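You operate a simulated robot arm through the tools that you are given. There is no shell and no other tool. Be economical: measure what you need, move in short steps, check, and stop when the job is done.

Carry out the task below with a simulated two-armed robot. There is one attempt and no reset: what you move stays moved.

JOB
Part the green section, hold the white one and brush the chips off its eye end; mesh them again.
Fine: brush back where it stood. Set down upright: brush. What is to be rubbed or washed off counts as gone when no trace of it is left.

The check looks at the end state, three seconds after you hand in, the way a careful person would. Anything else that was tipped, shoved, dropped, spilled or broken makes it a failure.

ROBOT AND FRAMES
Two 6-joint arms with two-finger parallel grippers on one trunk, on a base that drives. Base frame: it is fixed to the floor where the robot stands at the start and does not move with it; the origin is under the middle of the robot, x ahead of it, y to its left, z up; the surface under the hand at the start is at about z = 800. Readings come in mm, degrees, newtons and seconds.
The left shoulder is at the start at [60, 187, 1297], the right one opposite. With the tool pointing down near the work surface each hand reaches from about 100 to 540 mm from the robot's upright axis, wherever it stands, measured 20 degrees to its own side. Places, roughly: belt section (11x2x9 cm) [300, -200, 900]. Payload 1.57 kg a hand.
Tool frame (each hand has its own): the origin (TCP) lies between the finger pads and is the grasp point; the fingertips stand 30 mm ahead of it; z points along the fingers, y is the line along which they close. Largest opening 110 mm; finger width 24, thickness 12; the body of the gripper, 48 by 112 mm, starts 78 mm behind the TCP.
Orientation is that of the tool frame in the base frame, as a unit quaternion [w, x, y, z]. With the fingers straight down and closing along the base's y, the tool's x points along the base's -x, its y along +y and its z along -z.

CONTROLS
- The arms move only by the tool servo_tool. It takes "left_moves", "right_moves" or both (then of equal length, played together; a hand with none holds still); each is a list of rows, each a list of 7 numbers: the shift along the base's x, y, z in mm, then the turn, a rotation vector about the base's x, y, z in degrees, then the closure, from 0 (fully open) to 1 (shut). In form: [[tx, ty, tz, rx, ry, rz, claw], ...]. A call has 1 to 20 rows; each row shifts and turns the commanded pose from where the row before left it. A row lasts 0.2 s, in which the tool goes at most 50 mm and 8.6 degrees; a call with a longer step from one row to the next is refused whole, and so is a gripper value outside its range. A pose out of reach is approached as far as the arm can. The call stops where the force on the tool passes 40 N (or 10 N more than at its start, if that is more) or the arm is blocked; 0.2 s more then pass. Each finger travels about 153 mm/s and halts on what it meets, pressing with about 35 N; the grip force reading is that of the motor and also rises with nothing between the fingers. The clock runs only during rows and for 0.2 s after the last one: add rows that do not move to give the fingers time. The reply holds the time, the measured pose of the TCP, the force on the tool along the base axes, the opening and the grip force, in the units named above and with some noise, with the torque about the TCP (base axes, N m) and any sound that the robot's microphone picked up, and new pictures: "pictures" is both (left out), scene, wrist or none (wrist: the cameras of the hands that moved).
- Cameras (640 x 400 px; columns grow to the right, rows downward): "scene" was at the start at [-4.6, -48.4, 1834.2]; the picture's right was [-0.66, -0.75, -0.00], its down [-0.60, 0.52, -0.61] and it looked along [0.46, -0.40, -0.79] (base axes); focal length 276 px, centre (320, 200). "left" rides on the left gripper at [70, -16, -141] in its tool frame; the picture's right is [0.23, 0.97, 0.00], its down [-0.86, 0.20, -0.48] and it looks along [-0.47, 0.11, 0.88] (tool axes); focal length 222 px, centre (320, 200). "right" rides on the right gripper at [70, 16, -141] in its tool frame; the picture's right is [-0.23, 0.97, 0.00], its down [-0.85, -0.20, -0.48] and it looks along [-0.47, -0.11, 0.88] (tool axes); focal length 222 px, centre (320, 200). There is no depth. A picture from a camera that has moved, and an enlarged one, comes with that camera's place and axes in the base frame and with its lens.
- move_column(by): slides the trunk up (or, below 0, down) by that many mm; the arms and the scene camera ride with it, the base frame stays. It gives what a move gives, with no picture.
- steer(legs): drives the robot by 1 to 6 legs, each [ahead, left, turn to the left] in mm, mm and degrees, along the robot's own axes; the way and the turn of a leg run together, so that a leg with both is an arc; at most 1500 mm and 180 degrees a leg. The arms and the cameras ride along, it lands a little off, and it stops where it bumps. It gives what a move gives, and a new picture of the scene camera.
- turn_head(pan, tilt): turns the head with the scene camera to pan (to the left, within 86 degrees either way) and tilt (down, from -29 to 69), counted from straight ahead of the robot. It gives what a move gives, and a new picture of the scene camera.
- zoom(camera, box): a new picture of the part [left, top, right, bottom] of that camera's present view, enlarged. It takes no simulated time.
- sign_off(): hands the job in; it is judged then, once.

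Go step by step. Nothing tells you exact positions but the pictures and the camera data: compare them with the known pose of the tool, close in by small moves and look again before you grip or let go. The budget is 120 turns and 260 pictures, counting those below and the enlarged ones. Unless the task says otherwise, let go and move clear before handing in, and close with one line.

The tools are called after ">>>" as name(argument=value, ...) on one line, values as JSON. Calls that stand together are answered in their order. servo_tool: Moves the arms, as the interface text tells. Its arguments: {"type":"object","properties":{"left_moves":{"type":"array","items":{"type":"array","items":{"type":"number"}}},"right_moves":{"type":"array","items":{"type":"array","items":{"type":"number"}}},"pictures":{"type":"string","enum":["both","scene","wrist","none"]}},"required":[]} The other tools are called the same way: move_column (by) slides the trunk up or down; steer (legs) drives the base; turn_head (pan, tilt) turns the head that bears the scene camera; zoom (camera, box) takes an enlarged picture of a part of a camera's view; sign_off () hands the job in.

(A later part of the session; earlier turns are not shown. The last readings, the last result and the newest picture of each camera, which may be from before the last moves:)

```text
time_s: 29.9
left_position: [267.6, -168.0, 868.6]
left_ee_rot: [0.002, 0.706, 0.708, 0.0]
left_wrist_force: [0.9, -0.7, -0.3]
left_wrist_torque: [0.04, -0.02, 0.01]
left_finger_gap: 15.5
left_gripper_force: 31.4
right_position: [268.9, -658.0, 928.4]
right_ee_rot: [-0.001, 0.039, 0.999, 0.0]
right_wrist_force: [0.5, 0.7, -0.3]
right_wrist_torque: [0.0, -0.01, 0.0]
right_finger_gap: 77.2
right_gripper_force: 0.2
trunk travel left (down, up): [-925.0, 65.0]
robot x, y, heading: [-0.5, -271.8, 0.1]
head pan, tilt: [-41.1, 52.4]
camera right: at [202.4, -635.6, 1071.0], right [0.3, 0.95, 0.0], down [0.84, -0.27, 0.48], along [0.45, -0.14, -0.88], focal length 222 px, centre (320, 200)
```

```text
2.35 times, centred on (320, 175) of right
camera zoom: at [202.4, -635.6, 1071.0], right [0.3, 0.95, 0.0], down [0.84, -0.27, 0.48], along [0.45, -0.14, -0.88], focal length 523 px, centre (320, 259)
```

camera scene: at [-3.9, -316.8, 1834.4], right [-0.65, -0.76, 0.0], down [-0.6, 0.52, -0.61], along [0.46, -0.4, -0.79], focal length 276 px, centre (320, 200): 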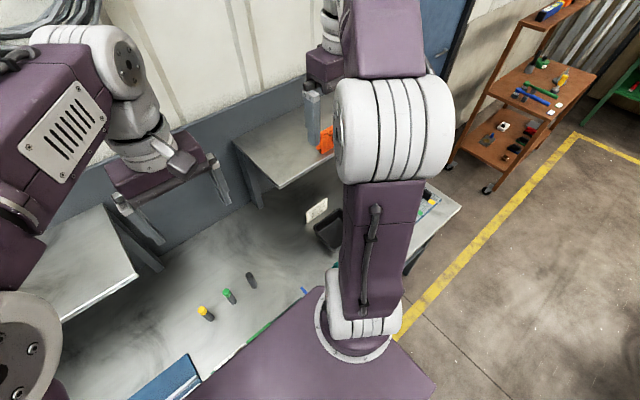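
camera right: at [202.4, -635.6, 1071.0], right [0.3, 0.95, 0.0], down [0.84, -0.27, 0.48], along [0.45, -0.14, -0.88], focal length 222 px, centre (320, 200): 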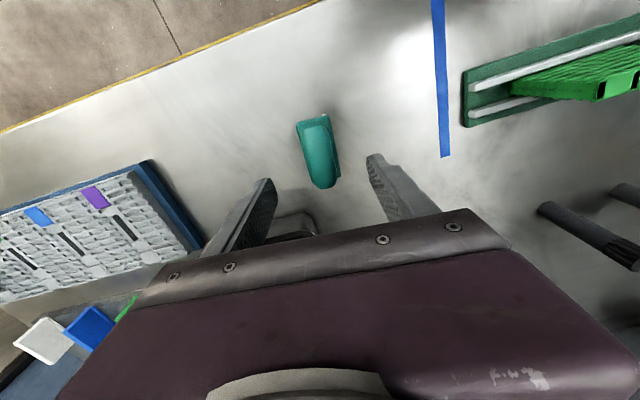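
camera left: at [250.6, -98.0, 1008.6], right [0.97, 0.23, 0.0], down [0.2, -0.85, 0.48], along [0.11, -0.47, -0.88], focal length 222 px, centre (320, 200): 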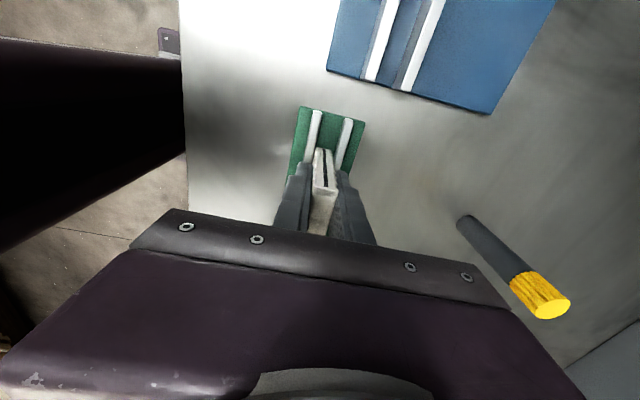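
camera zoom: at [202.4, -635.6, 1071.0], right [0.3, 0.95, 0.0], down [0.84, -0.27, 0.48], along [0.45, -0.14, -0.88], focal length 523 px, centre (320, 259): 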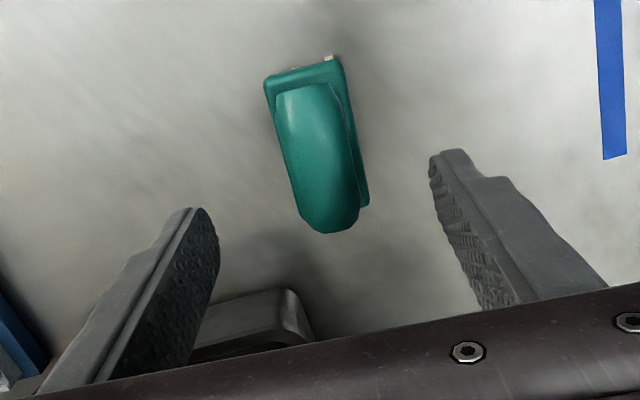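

Aligned; fine-tuning y and yaw, lowering around the brush.

>>> servo_tool(right_moves=[[0, 1, -18, 0, 0, -1.5, 0.3], [0, 0.5, -18, 0, 0, -1.5, 0.3], [0, 0, -18, 0, 0, 0, 0.3], [0, 0, -18, 0, 0, 0, 0.3], [0, 0, -10, 0, 0, 0, 0.3], [0, 0, 0, 0, 0, 0, 0.3]], pictures="wrist")

>>> zoom(camera="right", box=[220, 90, 420, 260])

```text
time_s: 31.3
left_position: [268.6, -167.2, 868.2]
left_ee_rot: [0.003, 0.705, 0.709, 0.0]
left_wrist_force: [-0.6, -0.1, -0.3]
left_wrist_torque: [0.02, 0.01, -0.01]
left_finger_gap: 15.7
left_gripper_force: 31.2
right_position: [269.1, -657.6, 845.7]
right_ee_rot: [-0.001, 0.065, 0.998, 0.001]
right_wrist_force: [-0.3, 0.2, 0.1]
right_wrist_torque: [0.02, 0.0, -0.01]
right_finger_gap: 76.9
right_gripper_force: 0.0
trunk travel left (down, up): [-925.0, 65.0]
robot x, y, heading: [1.0, -276.1, 0.1]
head pan, tilt: [-41.1, 52.4]
camera right: at [204.5, -630.9, 988.6], right [0.35, 0.94, 0.0], down [0.82, -0.31, 0.48], along [0.45, -0.17, -0.88], focal length 222 px, centre (320, 200)
```

right: 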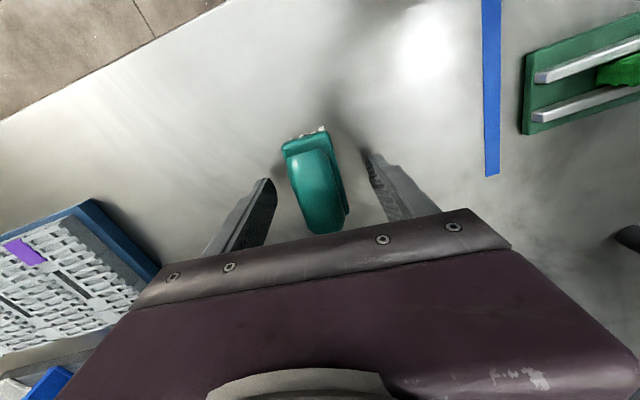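

```text
2.35 times, centred on (320, 175) of right
camera zoom: at [204.5, -630.9, 988.6], right [0.35, 0.94, 0.0], down [0.82, -0.31, 0.48], along [0.45, -0.17, -0.88], focal length 523 px, centre (320, 259)
```

zoom: 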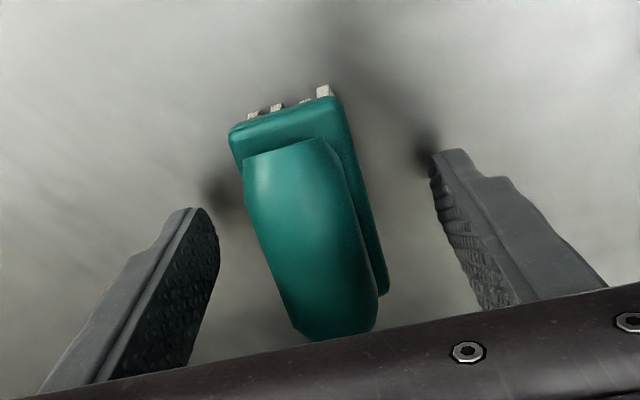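

The brush is aligned in yaw, about 2.5 mm off in y. Adjusting and closing gently.

>>> servo_tool(right_moves=[[0, -2.5, 0, 0, 0, 0, 0.3], [0, 0, 0, 0, 0, 0, 0.45], [0, 0, 0, 0, 0, 0, 0.6], [0, 0, 0, 0, 0, 0, 0.7], [0, 0, 0, 0, 0, 0, 0.8], [0, 0, 0, 0, 0, 0, 0.9], [0, 0, 0, 0, 0, 0, 0.9]], pictures="wrist")

>>> zoom(camera="right", box=[220, 90, 420, 260])

```text
time_s: 32.9
left_position: [268.0, -166.9, 867.7]
left_ee_rot: [0.002, 0.705, 0.709, 0.0]
left_wrist_force: [-0.2, 0.6, -0.9]
left_wrist_torque: [0.03, 0.01, 0.02]
left_finger_gap: 15.4
left_gripper_force: 31.0
right_position: [269.6, -659.0, 845.8]
right_ee_rot: [-0.002, 0.065, 0.998, 0.001]
right_wrist_force: [-0.2, -0.9, 0.0]
right_wrist_torque: [-0.05, 0.01, 0.0]
right_finger_gap: 34.7
right_gripper_force: 34.8
trunk travel left (down, up): [-925.0, 65.0]
robot x, y, heading: [-2.1, -272.0, 0.1]
head pan, tilt: [-41.1, 52.4]
camera right: at [205.0, -633.5, 989.0], right [0.35, 0.94, 0.0], down [0.82, -0.31, 0.48], along [0.45, -0.17, -0.88], focal length 222 px, centre (320, 200)
```

right: 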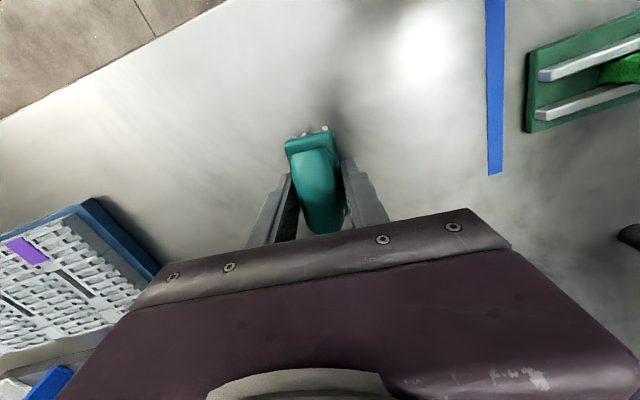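

```text
2.35 times, centred on (320, 175) of right
camera zoom: at [205.0, -633.5, 989.0], right [0.35, 0.94, 0.0], down [0.82, -0.31, 0.48], along [0.45, -0.17, -0.88], focal length 523 px, centre (320, 259)
```

zoom: 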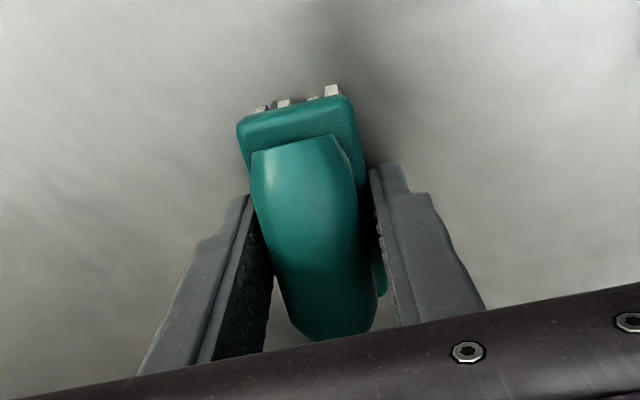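

The brush is held across its plate (35 mm). Lifting it and turning it so its length runs along y with the camera facing -y.

>>> servo_tool(right_moves=[[0, 0, 5, 0, 0, 0, 0.9], [0, 0, 20, 0, 0, 0, 0.9], [0, 0, 30, 0, 0, 0, 0.9], [0, 0, 35, 0, 0, 0, 0.9], [0, 0, 35, 0, 0, 0, 0.9], [0, 0, 35, 0, 0, 0, 0.9], [0, 20, 0, 0, 0, 8.12, 0.9], [0, 20, 0, 0, 0, 8.12, 0.9], [0, 20, 0, 0, 0, 8.12, 0.9], [0, 20, 0, 0, 0, 8.12, 0.9], [0, 20, 0, 0, 0, 8.12, 0.9], [0, 20, 0, 0, 0, 8.12, 0.9], [0, 20, 0, 0, 0, 8.12, 0.9], [0, 20, 0, 0, 0, 8.12, 0.9], [0, 20, 0, 0, 0, 8.12, 0.9], [0, 20, 0, 0, 0, 8.12, 0.9], [0, 20, 0, 0, 0, 8.12, 0.9], [0, 20, 0, 0, 0, 8.12, 0.9]], pictures="wrist")

```text
time_s: 36.7
left_position: [267.5, -165.5, 868.6]
left_ee_rot: [0.002, 0.705, 0.709, 0.0]
left_wrist_force: [0.4, 1.1, 0.2]
left_wrist_torque: [0.11, -0.01, -0.03]
left_finger_gap: 15.6
left_gripper_force: 31.4
right_position: [270.0, -418.9, 1006.5]
right_ee_rot: [0.001, 0.708, -0.706, 0.001]
right_wrist_force: [0.3, 0.1, 0.1]
right_wrist_torque: [-0.02, 0.01, 0.03]
right_finger_gap: 34.9
right_gripper_force: 35.1
trunk travel left (down, up): [-925.0, 65.0]
robot x, y, heading: [-0.7, -273.0, 0.1]
head pan, tilt: [-41.1, 52.4]
camera right: at [256.1, -486.5, 1150.1], right [-0.97, 0.23, 0.0], down [0.2, 0.86, 0.48], along [0.11, 0.46, -0.88], focal length 222 px, centre (320, 200)
```

right: 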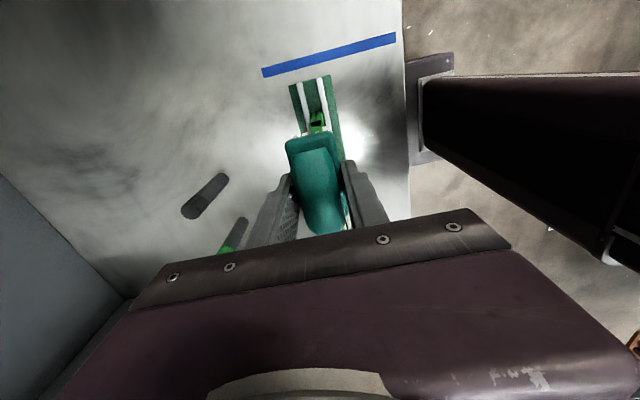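

Brush is oriented along y. Moving above white's eye end and lowering slowly until contact.

>>> servo_tool(right_moves=[[-0.3, 25, 0, 0, 0, 0, 0.9], [-0.3, 25, 0, 0, 0, 0, 0.9], [-0.3, 25, 0, 0, 0, 0, 0.9], [-0.3, 25, 0, 0, 0, 0, 0.9], [-0.3, 25, 0, 0, 0, 0, 0.9], [-0.3, 25, 0, 0, 0, 0, 0.9], [0, 27, 0, 0, 0, 0, 0.9], [0, 0, -20, 0, 0, 0, 0.9], [0, 0, -20, 0, 0, 0, 0.9], [0, 0, -12, 0, 0, 0, 0.9], [0, 0, -8, 0, 0, 0, 0.9], [0, 0, 0, 0, 0, 0, 0.9]], pictures="wrist")

```text
time_s: 39.3
left_position: [268.9, -151.2, 867.2]
left_ee_rot: [-0.003, 0.68, 0.733, -0.003]
left_wrist_force: [5.1, 0.7, -7.2]
left_wrist_torque: [0.23, -0.3, -0.7]
left_finger_gap: 16.4
left_gripper_force: 31.8
right_position: [275.0, -239.2, 949.8]
right_ee_rot: [0.004, -0.704, 0.71, 0.001]
right_wrist_force: [-0.9, -0.1, 0.2]
right_wrist_torque: [0.02, 0.04, 0.05]
right_finger_gap: 35.0
right_gripper_force: 34.9
trunk travel left (down, up): [-925.0, 65.0]
robot x, y, heading: [1.0, -271.1, 0.2]
head pan, tilt: [-41.1, 52.4]
camera right: at [258.4, -308.8, 1091.2], right [-0.97, 0.24, 0.0], down [0.21, 0.85, 0.49], along [0.12, 0.47, -0.87], focal length 222 px, centre (320, 200)
```

right: 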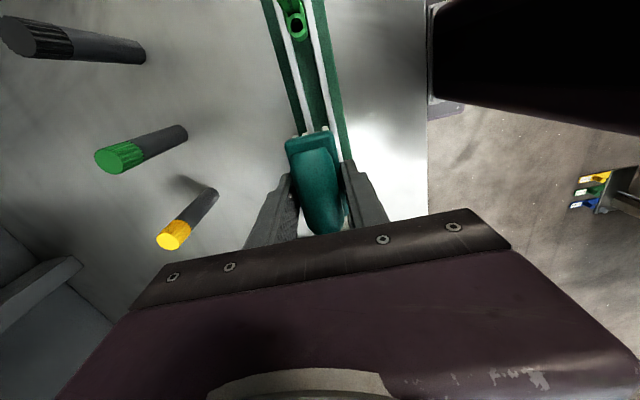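

The hands' bodies touched and pushed the left about 15 mm. Backing the right off and looking before changing approach.

>>> servo_tool(right_moves=[[0, -5, 10, 0, 0, 0, 0.9], [0, -10, 10, 0, 0, 0, 0.9], [-1, -20, 10, 0, 0, 0, 0.9], [-1, -20, 10, 0, 0, 0, 0.9], [-1, -20, 10, 0, 0, 0, 0.9], [-1, -20, 10, 0, 0, 0, 0.9], [-1, -20, 0, 0, 0, 0, 0.9]], pictures="both")

```text
time_s: 40.9
left_position: [267.5, -166.5, 868.7]
left_ee_rot: [0.001, 0.705, 0.709, 0.001]
left_wrist_force: [-0.6, -0.2, -1.0]
left_wrist_torque: [0.03, -0.02, 0.03]
left_finger_gap: 15.3
left_gripper_force: 31.2
right_position: [264.9, -357.1, 1006.9]
right_ee_rot: [-0.001, -0.707, 0.707, 0.0]
right_wrist_force: [0.1, -0.4, -0.6]
right_wrist_torque: [-0.01, 0.0, -0.03]
right_finger_gap: 34.8
right_gripper_force: 34.7
trunk travel left (down, up): [-925.0, 65.0]
robot x, y, heading: [0.5, -272.9, 0.5]
head pan, tilt: [-41.1, 52.4]
camera scene: at [-3.0, -322.8, 1834.2], right [-0.65, -0.76, 0.0], down [-0.6, 0.52, -0.61], along [0.46, -0.4, -0.79], focal length 276 px, centre (320, 200)
camera right: at [250.7, -426.1, 1150.6], right [-0.97, 0.23, 0.0], down [0.2, 0.86, 0.48], along [0.11, 0.46, -0.88], focal length 222 px, centre (320, 200)
```

scene: 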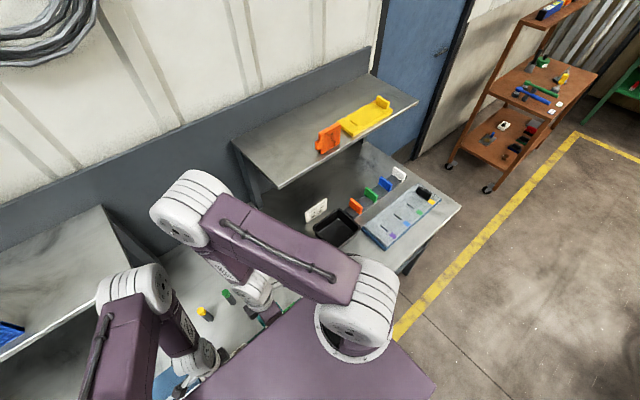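
right: 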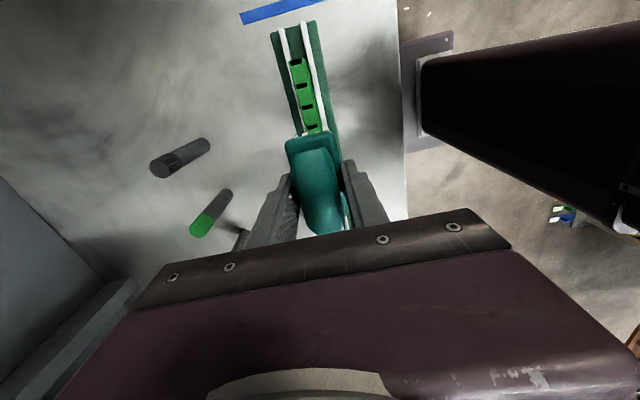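

White is back where it was. I'll open the left, lean it about 28° toward +y around its grip point to gain room, and grip again.

>>> servo_tool(left_moves=[[0, 0, 0, 0, 0, 0, 0.75], [0, 0, 0, 0, 0, 0, 0.6], [0, 0, 0, 0, 0, 0, 0.5], [0, 0, 3, 0, 0, 0, 0.5], [0, 1, 0, -7, 0, 0, 0.5], [0, 1, 1, -7, 0, 0, 0.5], [0, 1, 0, -7, 0, 0, 0.5], [0, 1, 0, -7, 0, 0, 0.5], [0, 0, 0, 0, 0, 0, 0.5]], pictures="wrist")

>>> zoom(camera="left", box=[200, 90, 460, 260])

```text
time_s: 42.9
left_position: [267.4, -163.1, 872.2]
left_ee_rot: [0.173, 0.684, 0.687, -0.172]
left_wrist_force: [-0.3, -0.4, -0.6]
left_wrist_torque: [0.01, -0.01, 0.0]
left_finger_gap: 55.3
left_gripper_force: 0.0
right_position: [263.3, -356.6, 1008.0]
right_ee_rot: [0.0, -0.706, 0.709, 0.0]
right_wrist_force: [-0.3, -0.2, -0.5]
right_wrist_torque: [0.0, 0.02, 0.03]
right_finger_gap: 35.1
right_gripper_force: 35.0
trunk travel left (down, up): [-925.0, 65.0]
robot x, y, heading: [-0.7, -279.6, 0.2]
head pan, tilt: [-41.1, 52.4]
camera left: at [250.1, -36.7, 963.4], right [0.97, 0.21, -0.11], down [0.2, -0.53, 0.83], along [0.11, -0.83, -0.55], focal length 222 px, centre (320, 200)
```

left: 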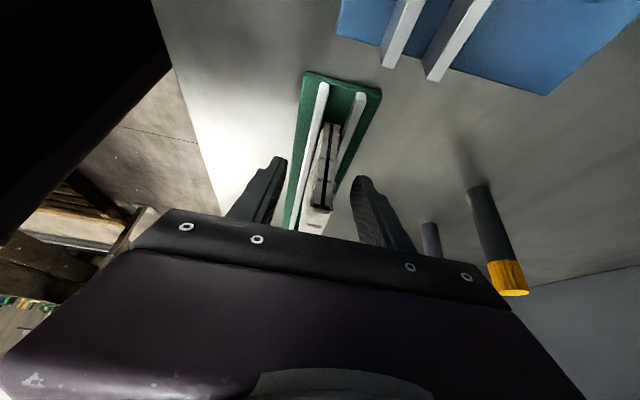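

```text
2.35 times, centred on (330, 175) of left
camera zoom: at [250.1, -36.7, 963.4], right [0.97, 0.21, -0.11], down [0.2, -0.53, 0.83], along [0.11, -0.83, -0.55], focal length 523 px, centre (296, 259)
```

zoom: 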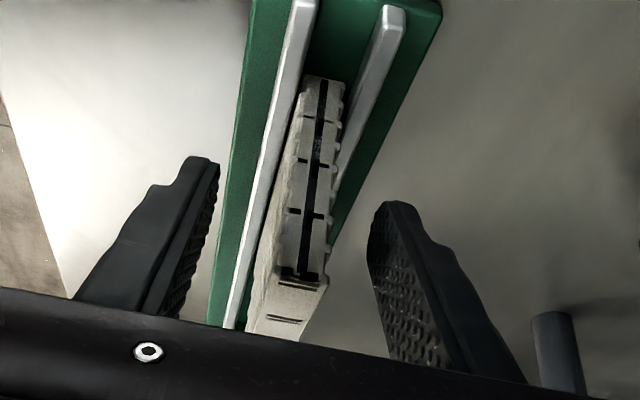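

>>> servo_tool(left_moves=[[0, 0, 0, 0, 0, 0, 0.65], [0, 0, 0, 0, 0, 0, 0.75], [0, 0, 0, 0, 0, 0, 0.85], [0, 0, 0, 0, 0, 0, 0.95], [0, 0, 0, 0, 0, 0, 0.95], [0, 0, 0, 0, 0, 0, 0.95]], right_moves=[[0, 0, 0, 0, 0, 0, 0.9], [1, 8, 0, 0, 0, 0, 0.9], [1, 8, 0, 0, 0, 0, 0.9], [1, 8, 0, 0, 0, 0, 0.9], [1, 8, -5, 0, 0, 0, 0.9], [0, 0, -5, 0, 0, 0, 0.9]], pictures="wrist")

```text
time_s: 44.3
left_position: [268.0, -164.6, 872.6]
left_ee_rot: [0.172, 0.684, 0.688, -0.172]
left_wrist_force: [-0.7, 1.0, 0.5]
left_wrist_torque: [0.05, -0.02, 0.02]
left_finger_gap: 15.6
left_gripper_force: 31.2
right_position: [268.3, -324.4, 994.8]
right_ee_rot: [-0.001, -0.707, 0.707, 0.0]
right_wrist_force: [0.2, -0.9, -0.4]
right_wrist_torque: [0.0, -0.02, -0.01]
right_finger_gap: 34.8
right_gripper_force: 35.3
trunk travel left (down, up): [-925.0, 65.0]
robot x, y, heading: [-3.0, -273.2, 0.1]
head pan, tilt: [-41.1, 52.4]
camera right: at [253.7, -392.8, 1138.2], right [-0.97, 0.23, 0.0], down [0.2, 0.86, 0.48], along [0.11, 0.46, -0.88], focal length 222 px, centre (320, 200)
camera left: at [250.2, -36.6, 963.5], right [0.97, 0.21, -0.11], down [0.2, -0.53, 0.83], along [0.11, -0.82, -0.55], focal length 222 px, centre (320, 200)
```

right: 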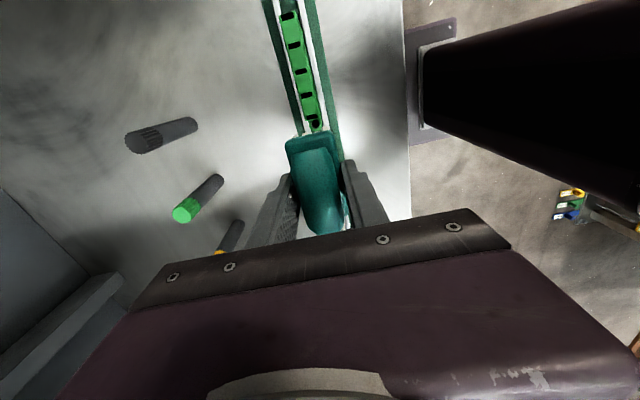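
left: 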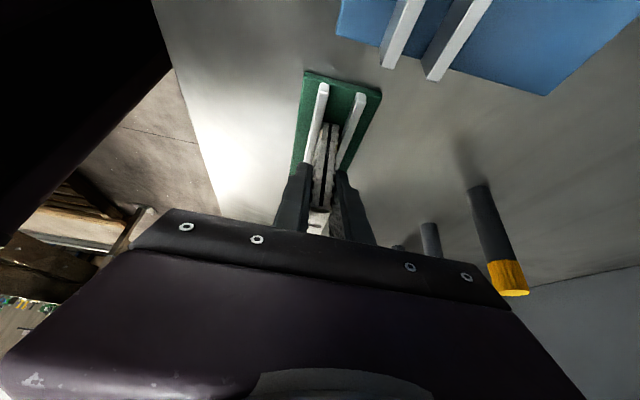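

White is gripped again with the left leaning away. Moving the brush in, in small steps.

>>> servo_tool(right_moves=[[0, 15, -5, 0, 0, 0, 0.9], [0, 15, -5, 0, 0, 0, 0.9], [0, 15, -5, 0, 0, 0, 0.9], [0, 15, -5, 0, 0, 0, 0.9], [0, 12, -5, 0, 0, 0, 0.9], [0, 10, -5, 0, 0, 0, 0.9], [0, 0, -5, 0, 0, 0, 0.9]], pictures="none")

```text
time_s: 45.9
left_position: [267.6, -164.0, 873.8]
left_ee_rot: [0.172, 0.684, 0.687, -0.172]
left_wrist_force: [0.5, -0.2, 1.7]
left_wrist_torque: [0.0, -0.04, -0.01]
left_finger_gap: 15.5
left_gripper_force: 31.4
right_position: [267.6, -242.9, 958.5]
right_ee_rot: [0.0, -0.706, 0.708, 0.001]
right_wrist_force: [-0.1, -0.2, -0.5]
right_wrist_torque: [0.01, 0.0, 0.0]
right_finger_gap: 35.1
right_gripper_force: 34.9
trunk travel left (down, up): [-925.0, 65.0]
robot x, y, heading: [0.4, -272.3, 0.2]
head pan, tilt: [-41.1, 52.4]
```

No contact now. Lowering the brush slowly to touch white's top.

>>> servo_tool(right_moves=[[0, 0, -5, 0, 0, 0, 0.9], [0, 0, -5, 0, 0, 0, 0.9], [0, 0, -3, 0, 0, 0, 0.9], [0, 0, -3, 0, 0, 0, 0.9], [0, 0, -2, 0, 0, 0, 0.9], [0, 0, -2, 0, 0, 0, 0.9]], pictures="none")

```text
time_s: 47.3
left_position: [266.3, -164.1, 873.5]
left_ee_rot: [0.174, 0.684, 0.688, -0.172]
left_wrist_force: [0.6, 0.7, 0.9]
left_wrist_torque: [0.03, -0.06, 0.0]
left_finger_gap: 15.8
left_gripper_force: 30.9
right_position: [267.9, -244.2, 939.5]
right_ee_rot: [-0.002, -0.706, 0.708, 0.0]
right_wrist_force: [0.4, -1.1, -1.2]
right_wrist_torque: [0.02, 0.02, -0.04]
right_finger_gap: 35.2
right_gripper_force: 34.9
trunk travel left (down, up): [-925.0, 65.0]
robot x, y, heading: [1.0, -273.8, 0.1]
head pan, tilt: [-41.1, 52.4]
```

>>> servo_tool(right_moves=[[0, 0, -1.5, 0, 0, 0, 0.9], [0, 0, -1.5, 0, 0, 0, 0.9], [0, 0, -1, 0, 0, 0, 0.9], [0, 0, -1, 0, 0, 0, 0.9], [0, 0, 0, 0, 0, 0, 0.9]], pictures="none")

```text
time_s: 48.5
left_position: [267.2, -163.9, 874.3]
left_ee_rot: [0.174, 0.684, 0.687, -0.172]
left_wrist_force: [5.2, -3.1, -11.8]
left_wrist_torque: [0.76, -0.01, 0.03]
left_finger_gap: 15.5
left_gripper_force: 31.2
right_position: [268.9, -242.9, 936.4]
right_ee_rot: [-0.001, -0.707, 0.707, 0.0]
right_wrist_force: [-2.9, 2.7, 27.6]
right_wrist_torque: [0.06, 0.1, -0.02]
right_finger_gap: 34.9
right_gripper_force: 34.9
trunk travel left (down, up): [-925.0, 65.0]
robot x, y, heading: [-0.6, -272.1, 0.3]
head pan, tilt: [-41.1, 52.4]
```

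Contact at z≈937. Easing the pressure and stroking back and forth along y.

>>> servo_tool(right_moves=[[0, 0, 1, 0, 0, 0, 0.9], [0, 7, 0, 0, 0, 0, 0.9], [0, 7, 0, 0, 0, 0, 0.9], [0, 6, 0, 0, 0, 0, 0.9], [0, -8, 0, 0, 0, 0, 0.9], [0, -8, 0, 0, 0, 0, 0.9], [0, -8, 0, 0, 0, 0, 0.9], [0, -8, 0, 0, 0, 0, 0.9], [0, -8, 0, 0, 0, 0, 0.9], [0, 8, 0, 0, 0, 0, 0.9], [0, 8, 0, 0, 0, 0, 0.9], [0, 8, 0, 0, 0, 0, 0.9], [0, 8, 0, 0, 0, 0, 0.9], [0, 8, 0, 0, 0, 0, 0.9], [0, -8, 0, 0, 0, 0, 0.9], [0, -8, 0, 0, 0, 0, 0.9], [0, -8, 0, 0, 0, 0, 0.9], [0, -8, 0, 0, 0, 0, 0.9], [0, -8, 0, 0, 0, 0, 0.9]], pictures="none")

```text
time_s: 52.5
left_position: [267.1, -163.1, 873.0]
left_ee_rot: [0.173, 0.684, 0.687, -0.173]
left_wrist_force: [1.9, 0.1, 4.4]
left_wrist_torque: [-0.06, -0.03, 0.01]
left_finger_gap: 15.5
left_gripper_force: 30.4
right_position: [266.4, -262.0, 936.0]
right_ee_rot: [0.0, -0.707, 0.708, 0.0]
right_wrist_force: [0.0, 0.5, -1.3]
right_wrist_torque: [-0.01, -0.02, 0.03]
right_finger_gap: 34.7
right_gripper_force: 35.0
trunk travel left (down, up): [-925.0, 65.0]
robot x, y, heading: [0.9, -272.6, -0.1]
head pan, tilt: [-41.1, 52.4]
```

Little contact force now; I'll retreat and inspect the eye via the head camera.

>>> servo_tool(right_moves=[[0, -5, 15, 0, 0, 0, 0.9], [0, -20, 15, 0, 0, 0, 0.9], [0, -30, 15, 0, 0, 0, 0.9], [0, -35, 10, 0, 0, 0, 0.9], [0, -35, 0, 0, 0, 0, 0.9], [0, -20, 0, 0, 0, 0, 0.9]], pictures="wrist")

>>> turn_head(pan=14, tilt=69)

```text
time_s: 53.9
left_position: [267.9, -163.8, 873.4]
left_ee_rot: [0.173, 0.684, 0.687, -0.172]
left_wrist_force: [1.4, 0.0, 0.8]
left_wrist_torque: [-0.1, -0.03, 0.03]
left_finger_gap: 15.6
left_gripper_force: 31.1
right_position: [268.3, -409.3, 991.3]
right_ee_rot: [0.001, 0.708, -0.707, 0.0]
right_wrist_force: [1.0, -0.2, -0.3]
right_wrist_torque: [0.0, 0.03, 0.0]
right_finger_gap: 35.2
right_gripper_force: 34.9
trunk travel left (down, up): [-925.0, 65.0]
robot x, y, heading: [-2.4, -273.6, 0.1]
head pan, tilt: [-41.1, 52.4]
camera right: at [253.7, -478.0, 1134.1], right [-0.97, 0.23, 0.0], down [0.2, 0.86, 0.48], along [0.11, 0.46, -0.88], focal length 222 px, centre (320, 200)
```

right: 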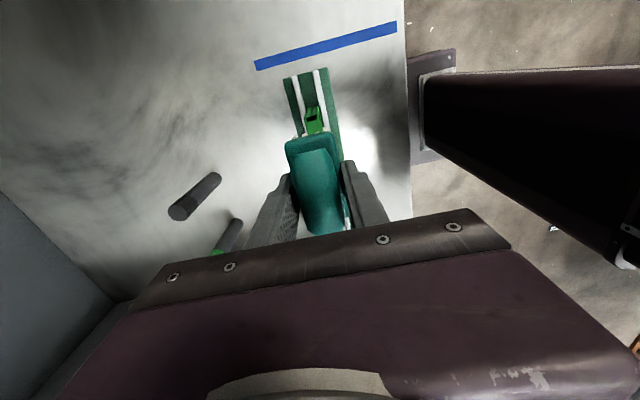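

```text
time_s: 55.2
left_position: [267.3, -164.0, 873.0]
left_ee_rot: [0.173, 0.684, 0.687, -0.172]
left_wrist_force: [0.4, -0.5, 1.2]
left_wrist_torque: [-0.04, -0.07, -0.03]
left_finger_gap: 15.2
left_gripper_force: 31.4
right_position: [268.5, -409.2, 990.3]
right_ee_rot: [-0.001, -0.707, 0.707, 0.0]
right_wrist_force: [0.2, 0.2, -0.9]
right_wrist_torque: [0.04, 0.01, 0.02]
right_finger_gap: 34.8
right_gripper_force: 34.8
trunk travel left (down, up): [-925.0, 65.0]
robot x, y, heading: [0.8, -270.9, 0.3]
head pan, tilt: [14.0, 68.8]
camera scene: at [-5.8, -259.3, 1815.5], right [0.24, -0.97, 0.0], down [-0.9, -0.23, -0.36], along [0.35, 0.09, -0.93], focal length 276 px, centre (320, 200)
```

scene: 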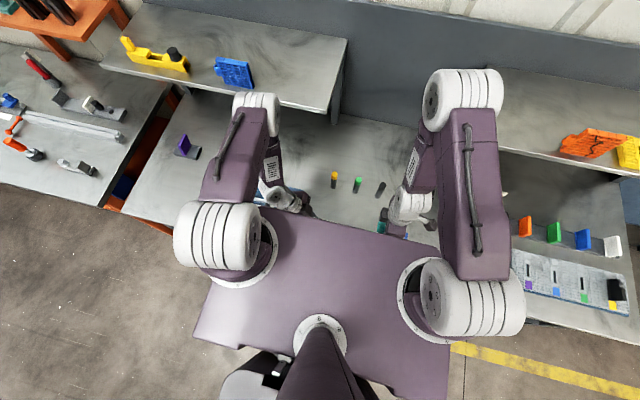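

The head view is blocked by the trunk plate, so I'll turn the right hand to yaw 0 and inspect with its camera.

>>> servo_tool(right_moves=[[0, 4, 2, 0, 0, -8.18, 0.9], [0, 4, 2, 0, 0, -8.18, 0.9], [0, 4, 2, 0, 0, -8.18, 0.9], [0, 4, 2, 0, 0, -8.18, 0.9], [0, 4, 2, 0, 0, -8.18, 0.9], [0, 4, 2, 0, 0, -8.18, 0.9], [0, 4, 2, 0, 0, -8.18, 0.9], [0, 4, 2, 0, 0, -8.18, 0.9], [0, 4, 2, 0, 0, -8.18, 0.9], [0, 4, 2, 0, 0, -8.18, 0.9], [0, 4, 2, 0, 0, -8.2, 0.9]], pictures="wrist")

>>> zoom(camera="right", box=[380, 80, 500, 160])

```text
time_s: 57.6
left_position: [266.9, -164.1, 873.3]
left_ee_rot: [0.173, 0.684, 0.687, -0.172]
left_wrist_force: [-0.2, -0.8, 0.9]
left_wrist_torque: [0.03, -0.03, 0.03]
left_finger_gap: 15.6
left_gripper_force: 31.3
right_position: [266.3, -364.7, 1014.4]
right_ee_rot: [-0.001, 0.002, 1.0, 0.001]
right_wrist_force: [0.1, 0.0, -1.5]
right_wrist_torque: [-0.01, 0.0, -0.01]
right_finger_gap: 35.0
right_gripper_force: 34.9
trunk travel left (down, up): [-925.0, 65.0]
robot x, y, heading: [-0.0, -271.7, 0.2]
head pan, tilt: [14.0, 68.8]
camera right: at [199.5, -346.6, 1157.3], right [0.23, 0.97, 0.0], down [0.86, -0.2, 0.48], along [0.46, -0.11, -0.88], focal length 222 px, centre (320, 200)
```

right: 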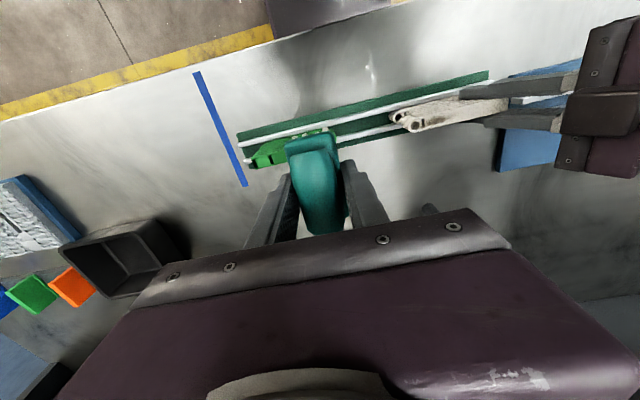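

```text
5.00 times, centred on (440, 120) of right
camera zoom: at [199.5, -346.6, 1157.3], right [0.23, 0.97, 0.0], down [0.86, -0.2, 0.48], along [0.46, -0.11, -0.88], focal length 1111 px, centre (-280, 600)
```

zoom: 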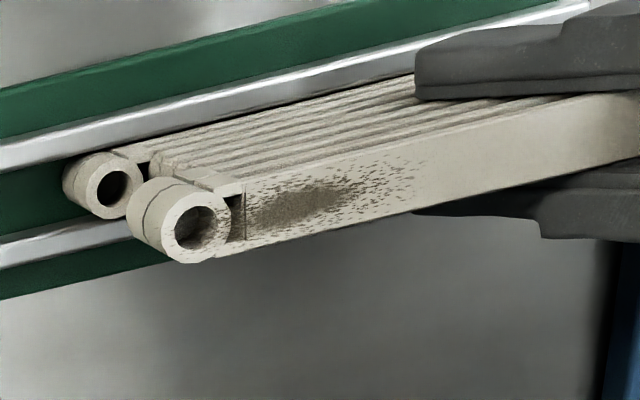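

The ring is clean; dirt remains from y≈-240 to -199. Turning back for more strokes centred further along +y.

>>> servo_tool(right_moves=[[0, 4, -2, 0, 0, 8.18, 0.9], [0, 4, -2, 0, 0, 8.18, 0.9], [0, 4, -2, 0, 0, 8.18, 0.9], [0, 4, -2, 0, 0, 8.18, 0.9], [0, 4, -2, 0, 0, 8.18, 0.9], [0, 4, -2, 0, 0, 8.18, 0.9], [0, 4, -2, 0, 0, 8.18, 0.9], [0, 4, -2, 0, 0, 8.18, 0.9], [0, 4, -2, 0, 0, 8.18, 0.9], [0, 4, -2, 0, 0, 8.18, 0.9], [0, 4, -2, 0, 0, 8.2, 0.9], [0, 15, -5, 0, 0, 0, 0.9], [0, 15, -5, 0, 0, 0, 0.9], [0, 15, -5, 0, 0, 0, 0.9], [0, 15, -5, 0, 0, 0, 0.9], [0, 15, -5, 0, 0, 0, 0.9], [0, 15, -5, 0, 0, 0, 0.9], [0, 5, -8, 0, 0, 0, 0.9], [0, 0, -8, 0, 0, 0, 0.9]], pictures="none")

```text
time_s: 61.6
left_position: [267.1, -162.8, 873.8]
left_ee_rot: [0.172, 0.684, 0.688, -0.172]
left_wrist_force: [1.3, 0.4, -0.4]
left_wrist_torque: [0.11, -0.01, -0.03]
left_finger_gap: 15.6
left_gripper_force: 31.3
right_position: [267.9, -225.0, 945.8]
right_ee_rot: [-0.001, -0.706, 0.708, 0.0]
right_wrist_force: [-0.2, 0.0, -0.5]
right_wrist_torque: [0.02, -0.01, 0.01]
right_finger_gap: 35.0
right_gripper_force: 35.2
trunk travel left (down, up): [-925.0, 65.0]
robot x, y, heading: [0.8, -272.4, 0.3]
head pan, tilt: [14.0, 68.8]
```

>>> servo_tool(right_moves=[[0, 0, -5, 0, 0, 0, 0.9], [0, 0, -3, 0, 0, 0, 0.9], [0, 0, -1, 0, 0, 0, 0.9], [0, 0, -1, 0, 0, 0, 0.9], [0, 0, -1, 0, 0, 0, 0.9]], pictures="none")

```text
time_s: 62.8
left_position: [267.6, -163.9, 872.8]
left_ee_rot: [0.172, 0.684, 0.688, -0.171]
left_wrist_force: [2.8, 1.9, -14.2]
left_wrist_torque: [0.29, 0.0, 0.02]
left_finger_gap: 15.5
left_gripper_force: 30.9
right_position: [267.1, -225.3, 935.0]
right_ee_rot: [-0.002, -0.707, 0.707, 0.0]
right_wrist_force: [-0.7, -3.5, 26.7]
right_wrist_torque: [-0.1, -0.01, -0.01]
right_finger_gap: 35.1
right_gripper_force: 35.6
trunk travel left (down, up): [-925.0, 65.0]
robot x, y, heading: [-1.1, -271.9, 0.0]
head pan, tilt: [14.0, 68.8]
```

Firm contact. Stroking several times.

>>> servo_tool(right_moves=[[0, 4, 0.3, 0, 0, 0, 0.9], [0, 4, 0, 0, 0, 0, 0.9], [0, -8, 0, 0, 0, 0, 0.9], [0, -8, 0, 0, 0, 0, 0.9], [0, -8, 0, 0, 0, 0, 0.9], [0, -8, 0, 0, 0, 0, 0.9], [0, 8, 0, 0, 0, 0, 0.9], [0, 8, 0, 0, 0, 0, 0.9], [0, 8, 0, 0, 0, 0, 0.9], [0, 8, 0, 0, 0, 0, 0.9], [0, -8, 0, 0, 0, 0, 0.9], [0, -8, 0, 0, 0, 0, 0.9], [0, -8, 0, 0, 0, 0, 0.9], [0, -8, 0, 0, 0, 0, 0.9], [0, 8, 0, 0, 0, 0, 0.9], [0, 8, 0, 0, 0, 0, 0.9], [0, 8, 0, 0, 0, 0, 0.9], [0, 8, 0, 0, 0, 0, 0.9]], pictures="none")

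```text
time_s: 66.6
left_position: [267.2, -163.0, 874.4]
left_ee_rot: [0.172, 0.684, 0.688, -0.172]
left_wrist_force: [1.2, 1.2, 1.9]
left_wrist_torque: [-0.01, 0.02, -0.04]
left_finger_gap: 15.6
left_gripper_force: 30.8
right_position: [266.8, -216.6, 935.0]
right_ee_rot: [-0.002, -0.707, 0.708, -0.001]
right_wrist_force: [0.8, -0.3, 0.0]
right_wrist_torque: [-0.02, 0.01, -0.01]
right_finger_gap: 34.9
right_gripper_force: 35.2
trunk travel left (down, up): [-925.0, 65.0]
robot x, y, heading: [-0.2, -271.0, 0.2]
head pan, tilt: [14.0, 68.8]
```

Contact faded again (brush eases up in the grip a little). Pressing slightly lower and stroking with gradual feed.

>>> servo_tool(right_moves=[[0, 0, -1, 0, 0, 0, 0.9], [0, 0, -0.5, 0, 0, 0, 0.9], [0, -8, 0, 0, 0, 0, 0.9], [0, -8, 0, 0, 0, 0, 0.9], [0, -8, 0, 0, 0, 0, 0.9], [0, -8, -0.3, 0, 0, 0, 0.9], [0, 8, 0, 0, 0, 0, 0.9], [0, 8, 0, 0, 0, 0, 0.9], [0, 8, 0, 0, 0, 0, 0.9], [0, 8, -0.3, 0, 0, 0, 0.9], [0, -8, 0, 0, 0, 0, 0.9], [0, -8, 0, 0, 0, 0, 0.9], [0, -8, 0, 0, 0, 0, 0.9], [0, -8, -0.3, 0, 0, 0, 0.9], [0, 8, 0, 0, 0, 0, 0.9], [0, 8, 0, 0, 0, 0, 0.9], [0, 8, 0, 0, 0, 0, 0.9], [0, 8, 0, 0, 0, 0, 0.9]], pictures="none")

```text
time_s: 70.4
left_position: [267.2, -162.2, 872.8]
left_ee_rot: [0.173, 0.684, 0.688, -0.171]
left_wrist_force: [4.2, 8.2, -5.4]
left_wrist_torque: [-0.65, -0.08, -0.04]
left_finger_gap: 15.7
left_gripper_force: 31.5
right_position: [267.1, -217.8, 932.3]
right_ee_rot: [-0.003, -0.707, 0.708, 0.0]
right_wrist_force: [0.4, -8.7, 26.2]
right_wrist_torque: [-0.27, -0.07, -0.02]
right_finger_gap: 35.0
right_gripper_force: 35.0
trunk travel left (down, up): [-925.0, 65.0]
robot x, y, heading: [-0.0, -271.2, 0.3]
head pan, tilt: [14.0, 68.8]
```

>>> servo_tool(right_moves=[[0, -8, 0, 0, 0, 0, 0.9], [0, -8, 0, 0, 0, 0, 0.9], [0, -8, 0, 0, 0, 0, 0.9], [0, -8, 0, 0, 0, 0, 0.9], [0, 8, 0, 0, 0, 0, 0.9], [0, 8, 0, 0, 0, 0, 0.9], [0, 8, 0, 0, 0, 0, 0.9], [0, 8, 0, 0, 0, 0, 0.9], [0, -8, 0, 0, 0, 0, 0.9], [0, -8, 0, 0, 0, 0, 0.9], [0, -8, 0, 0, 0, 0, 0.9], [0, -8, 0, 0, 0, 0, 0.9], [0, -10, 0, 0, 0, 0, 0.9], [0, -12, 15, 0, 0, 0, 0.9], [0, -25, 15, 0, 0, 0, 0.9], [0, -30, 15, 0, 0, 0, 0.9], [0, -30, 10, 0, 0, 0, 0.9], [0, -30, 5, 0, 0, 0, 0.9]], pictures="none")

>>> servo_tool(right_moves=[[0, 2, 2, 0, 0, -8.18, 0.9], [0, 2, 2, 0, 0, -8.18, 0.9], [0, 2, 2, 0, 0, -8.18, 0.9], [0, 2, 2, 0, 0, -8.18, 0.9], [0, 2, 2, 0, 0, -8.18, 0.9], [0, 2, 2, 0, 0, -8.18, 0.9], [0, 2, 2, 0, 0, -8.18, 0.9], [0, 2, 2, 0, 0, -8.18, 0.9], [0, 2, 2, 0, 0, -8.18, 0.9], [0, 2, 2, 0, 0, -8.18, 0.9], [0, 2, 2, 0, 0, -8.2, 0.9]], pictures="wrist")

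>>> zoom(camera="right", box=[370, 80, 490, 160])

```text
time_s: 74.2
left_position: [267.6, -164.3, 873.8]
left_ee_rot: [0.173, 0.684, 0.688, -0.172]
left_wrist_force: [3.1, -0.1, 10.1]
left_wrist_torque: [-0.3, -0.13, 0.05]
left_finger_gap: 15.6
left_gripper_force: 31.3
right_position: [268.1, -386.5, 993.2]
right_ee_rot: [-0.001, -0.707, 0.708, 0.001]
right_wrist_force: [0.0, 0.5, -0.4]
right_wrist_torque: [0.03, -0.03, 0.03]
right_finger_gap: 34.8
right_gripper_force: 35.2
trunk travel left (down, up): [-925.0, 65.0]
robot x, y, heading: [2.3, -269.3, 0.2]
head pan, tilt: [14.0, 68.8]
```

```text
time_s: 76.6
left_position: [266.9, -164.1, 873.5]
left_ee_rot: [0.173, 0.684, 0.687, -0.172]
left_wrist_force: [1.9, 0.7, 4.0]
left_wrist_torque: [0.05, -0.09, -0.05]
left_finger_gap: 15.5
left_gripper_force: 30.6
right_position: [267.4, -364.4, 1015.3]
right_ee_rot: [-0.001, 0.002, 1.0, 0.001]
right_wrist_force: [1.2, 0.6, -0.6]
right_wrist_torque: [-0.02, -0.02, 0.01]
right_finger_gap: 34.8
right_gripper_force: 35.1
trunk travel left (down, up): [-925.0, 65.0]
robot x, y, heading: [1.9, -274.2, 0.1]
head pan, tilt: [14.0, 68.8]
camera right: at [199.6, -346.8, 1158.1], right [0.23, 0.97, 0.0], down [0.86, -0.2, 0.48], along [0.46, -0.11, -0.88], focal length 222 px, centre (320, 200)
```

right: 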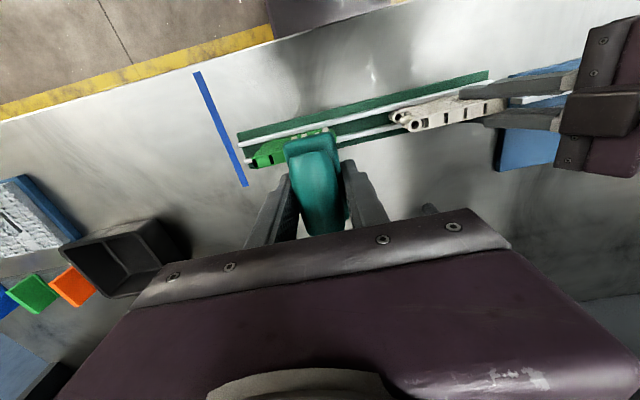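

```text
5.00 times, centred on (430, 120) of right
camera zoom: at [199.6, -346.8, 1158.1], right [0.23, 0.97, 0.0], down [0.86, -0.2, 0.48], along [0.46, -0.11, -0.88], focal length 1111 px, centre (-230, 600)
```

zoom: 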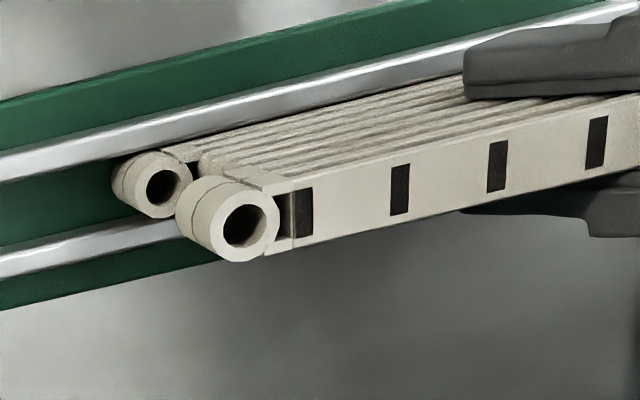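

The white section's eye end looks clean. Let me check closely for traces and see how the brush sits in the grip.

>>> zoom(camera="right", box=[385, 90, 445, 140])

>>> zoom(camera="right", box=[220, 90, 420, 260])

```text
8.00 times, centred on (415, 115) of right
camera zoom: at [199.6, -346.8, 1158.1], right [0.23, 0.97, 0.0], down [0.86, -0.2, 0.48], along [0.46, -0.11, -0.88], focal length 1777 px, centre (-440, 880)
```

zoom: 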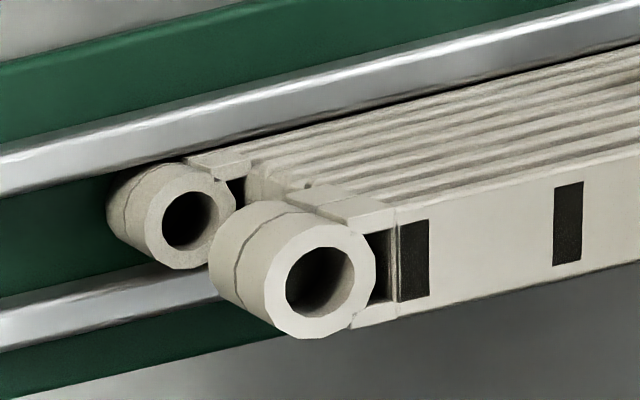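

```text
2.35 times, centred on (320, 175) of right
camera zoom: at [199.6, -346.8, 1158.1], right [0.23, 0.97, 0.0], down [0.86, -0.2, 0.48], along [0.46, -0.11, -0.88], focal length 523 px, centre (320, 259)
```

zoom: 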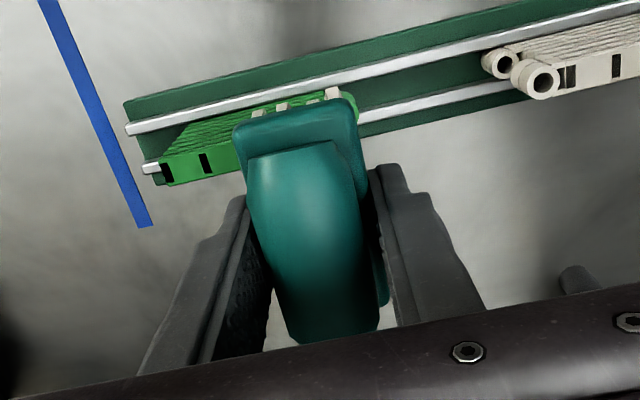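

No trace remains, and the brush sits ~3 mm higher in the grip. Returning it to its home above (269.3,-659.8) with its original yaw.

>>> servo_tool(right_moves=[[0.2, -25, 0, 0, 0, -1, 0.9], [0.2, -30, 0, 0, 0, -1, 0.9], [0.2, -30, 0, 0, 0, -1, 0.9], [0.2, -30, 0, 0, 0, -1, 0.9], [0.2, -30, 0, 0, 0, -1, 0.9], [0.2, -30, 0, 0, 0, -1, 0.9], [0.2, -30, 0, 0, 0, -1.2, 0.9], [0.2, -30, 0, 0, 0, 0, 0.9], [0.2, -30, 0, 0, 0, 0, 0.9], [0.2, -30, -10, 0, 0, 0, 0.9], [0, 0, -30, 0, 0, 0, 0.9], [0, 0, -30, 0, 0, 0, 0.9], [0, 0, -30, 0, 0, 0, 0.9], [0, 0, -30, 0, 0, 0, 0.9], [0, 0, -20, 0, 0, 0, 0.9], [0, 0, 0, 0, 0, 0, 0.9]], pictures="wrist")

```text
time_s: 80.0
left_position: [266.4, -163.9, 872.6]
left_ee_rot: [0.173, 0.684, 0.688, -0.173]
left_wrist_force: [1.0, -1.0, -0.3]
left_wrist_torque: [-0.03, -0.05, -0.02]
left_finger_gap: 15.5
left_gripper_force: 31.2
right_position: [269.7, -659.0, 864.4]
right_ee_rot: [-0.001, 0.064, 0.998, 0.001]
right_wrist_force: [0.2, -0.2, -0.5]
right_wrist_torque: [0.0, -0.02, 0.0]
right_finger_gap: 34.8
right_gripper_force: 35.2
trunk travel left (down, up): [-925.0, 65.0]
robot x, y, heading: [-2.0, -273.6, 0.3]
head pan, tilt: [14.0, 68.8]
camera right: at [204.8, -633.1, 1007.8], right [0.35, 0.94, 0.0], down [0.82, -0.31, 0.48], along [0.45, -0.16, -0.88], focal length 222 px, centre (320, 200)
```

right: 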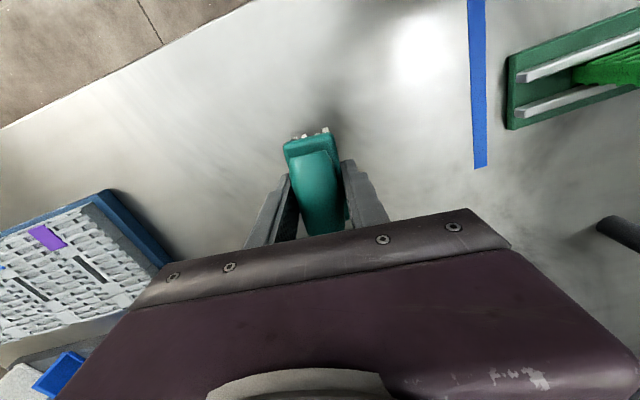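

>>> servo_tool(right_moves=[[0, -0.3, -10, 0, 0, 0, 0.9], [0, 0, -7, 0, 0, 0, 0.9], [0, 0, -1.5, 0, 0, 0, 0.9], [0, 0, -1, 0, 0, 0, 0.9]], pictures="none")

```text
time_s: 81.0
left_position: [267.7, -164.1, 873.9]
left_ee_rot: [0.173, 0.684, 0.688, -0.172]
left_wrist_force: [1.2, -0.4, 0.3]
left_wrist_torque: [0.06, -0.03, 0.01]
left_finger_gap: 15.4
left_gripper_force: 30.9
right_position: [270.8, -659.9, 844.9]
right_ee_rot: [-0.001, 0.064, 0.998, 0.001]
right_wrist_force: [0.5, -0.1, 0.3]
right_wrist_torque: [0.01, 0.0, -0.02]
right_finger_gap: 34.9
right_gripper_force: 34.6
trunk travel left (down, up): [-925.0, 65.0]
robot x, y, heading: [-3.6, -272.2, 0.2]
head pan, tilt: [14.0, 68.8]
```

>>> servo_tool(right_moves=[[0, 0, -0.8, 0, 0, 0, 0.9], [0, 0, -0.8, 0, 0, 0, 0.9], [0, 0, 0, 0, 0, 0, 0.9]], pictures="none")

```text
time_s: 81.8
left_position: [268.0, -163.1, 873.4]
left_ee_rot: [0.173, 0.684, 0.687, -0.172]
left_wrist_force: [0.2, 0.2, 0.2]
left_wrist_torque: [0.07, 0.01, -0.01]
left_finger_gap: 15.7
left_gripper_force: 31.6
right_position: [269.8, -660.2, 843.6]
right_ee_rot: [-0.001, 0.063, 0.998, 0.001]
right_wrist_force: [-1.6, -0.1, -0.3]
right_wrist_torque: [0.0, -0.02, -0.01]
right_finger_gap: 34.7
right_gripper_force: 35.3
trunk travel left (down, up): [-925.0, 65.0]
robot x, y, heading: [1.8, -271.2, 0.1]
head pan, tilt: [14.0, 68.8]
```

>>> servo_tool(right_moves=[[0, 0, -0.7, 0, 0, 0, 0.9], [0, 0, -0.7, 0, 0, 0, 0.9], [0, 0, 0, 0, 0, 0, 0.9]], pictures="none")

```text
time_s: 82.6
left_position: [267.1, -163.8, 872.8]
left_ee_rot: [0.173, 0.684, 0.687, -0.172]
left_wrist_force: [-0.5, -0.3, 0.3]
left_wrist_torque: [0.04, -0.02, -0.03]
left_finger_gap: 15.6
left_gripper_force: 31.3
right_position: [269.0, -659.0, 841.8]
right_ee_rot: [-0.001, 0.063, 0.998, 0.001]
right_wrist_force: [-0.4, 0.5, -0.4]
right_wrist_torque: [0.03, 0.02, 0.0]
right_finger_gap: 34.8
right_gripper_force: 34.9
trunk travel left (down, up): [-925.0, 65.0]
robot x, y, heading: [-1.4, -274.9, -0.1]
head pan, tilt: [14.0, 68.8]
```

>>> servo_tool(right_moves=[[0, 0, -0.6, 0, 0, 0, 0.9], [0, 0, -0.6, 0, 0, 0, 0.9], [0, 0, 0, 0, 0, 0, 0.9]], pictures="none")

>>> zoom(camera="right", box=[220, 90, 420, 260])

```text
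time_s: 83.4
left_position: [266.2, -163.8, 872.9]
left_ee_rot: [0.173, 0.684, 0.688, -0.172]
left_wrist_force: [1.6, -0.3, 0.6]
left_wrist_torque: [0.02, 0.0, -0.04]
left_finger_gap: 15.4
left_gripper_force: 31.3
right_position: [270.1, -658.2, 840.6]
right_ee_rot: [0.0, 0.063, 0.998, 0.002]
right_wrist_force: [-0.5, 0.3, -0.8]
right_wrist_torque: [-0.01, -0.01, 0.02]
right_finger_gap: 35.1
right_gripper_force: 34.8
trunk travel left (down, up): [-925.0, 65.0]
robot x, y, heading: [-0.8, -270.5, 0.2]
head pan, tilt: [14.0, 68.8]
```

```text
2.35 times, centred on (320, 175) of right
camera zoom: at [204.3, -633.4, 983.7], right [0.35, 0.94, 0.0], down [0.82, -0.31, 0.48], along [0.45, -0.16, -0.88], focal length 523 px, centre (320, 259)
```

zoom: 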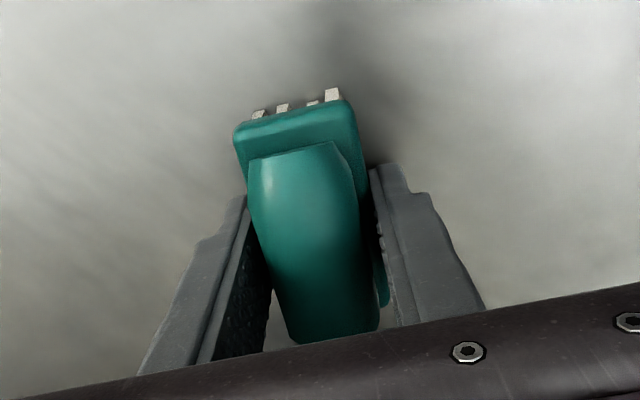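

>>> servo_tool(right_moves=[[0, 0, -0.6, 0, 0, 0, 0.9], [0, 0, -0.6, 0, 0, 0, 0.9], [0, 0, 0, 0, 0, 0, 0.9]], pictures="none")

```text
time_s: 84.2
left_position: [267.3, -164.0, 873.4]
left_ee_rot: [0.173, 0.684, 0.688, -0.171]
left_wrist_force: [-0.2, -0.3, -1.0]
left_wrist_torque: [0.05, -0.04, 0.0]
left_finger_gap: 15.5
left_gripper_force: 31.3
right_position: [269.4, -660.1, 839.8]
right_ee_rot: [-0.002, 0.064, 0.998, 0.001]
right_wrist_force: [-0.1, -0.1, -0.6]
right_wrist_torque: [0.0, 0.01, -0.01]
right_finger_gap: 35.2
right_gripper_force: 35.1
trunk travel left (down, up): [-925.0, 65.0]
robot x, y, heading: [0.1, -271.5, 0.2]
head pan, tilt: [14.0, 68.8]
```

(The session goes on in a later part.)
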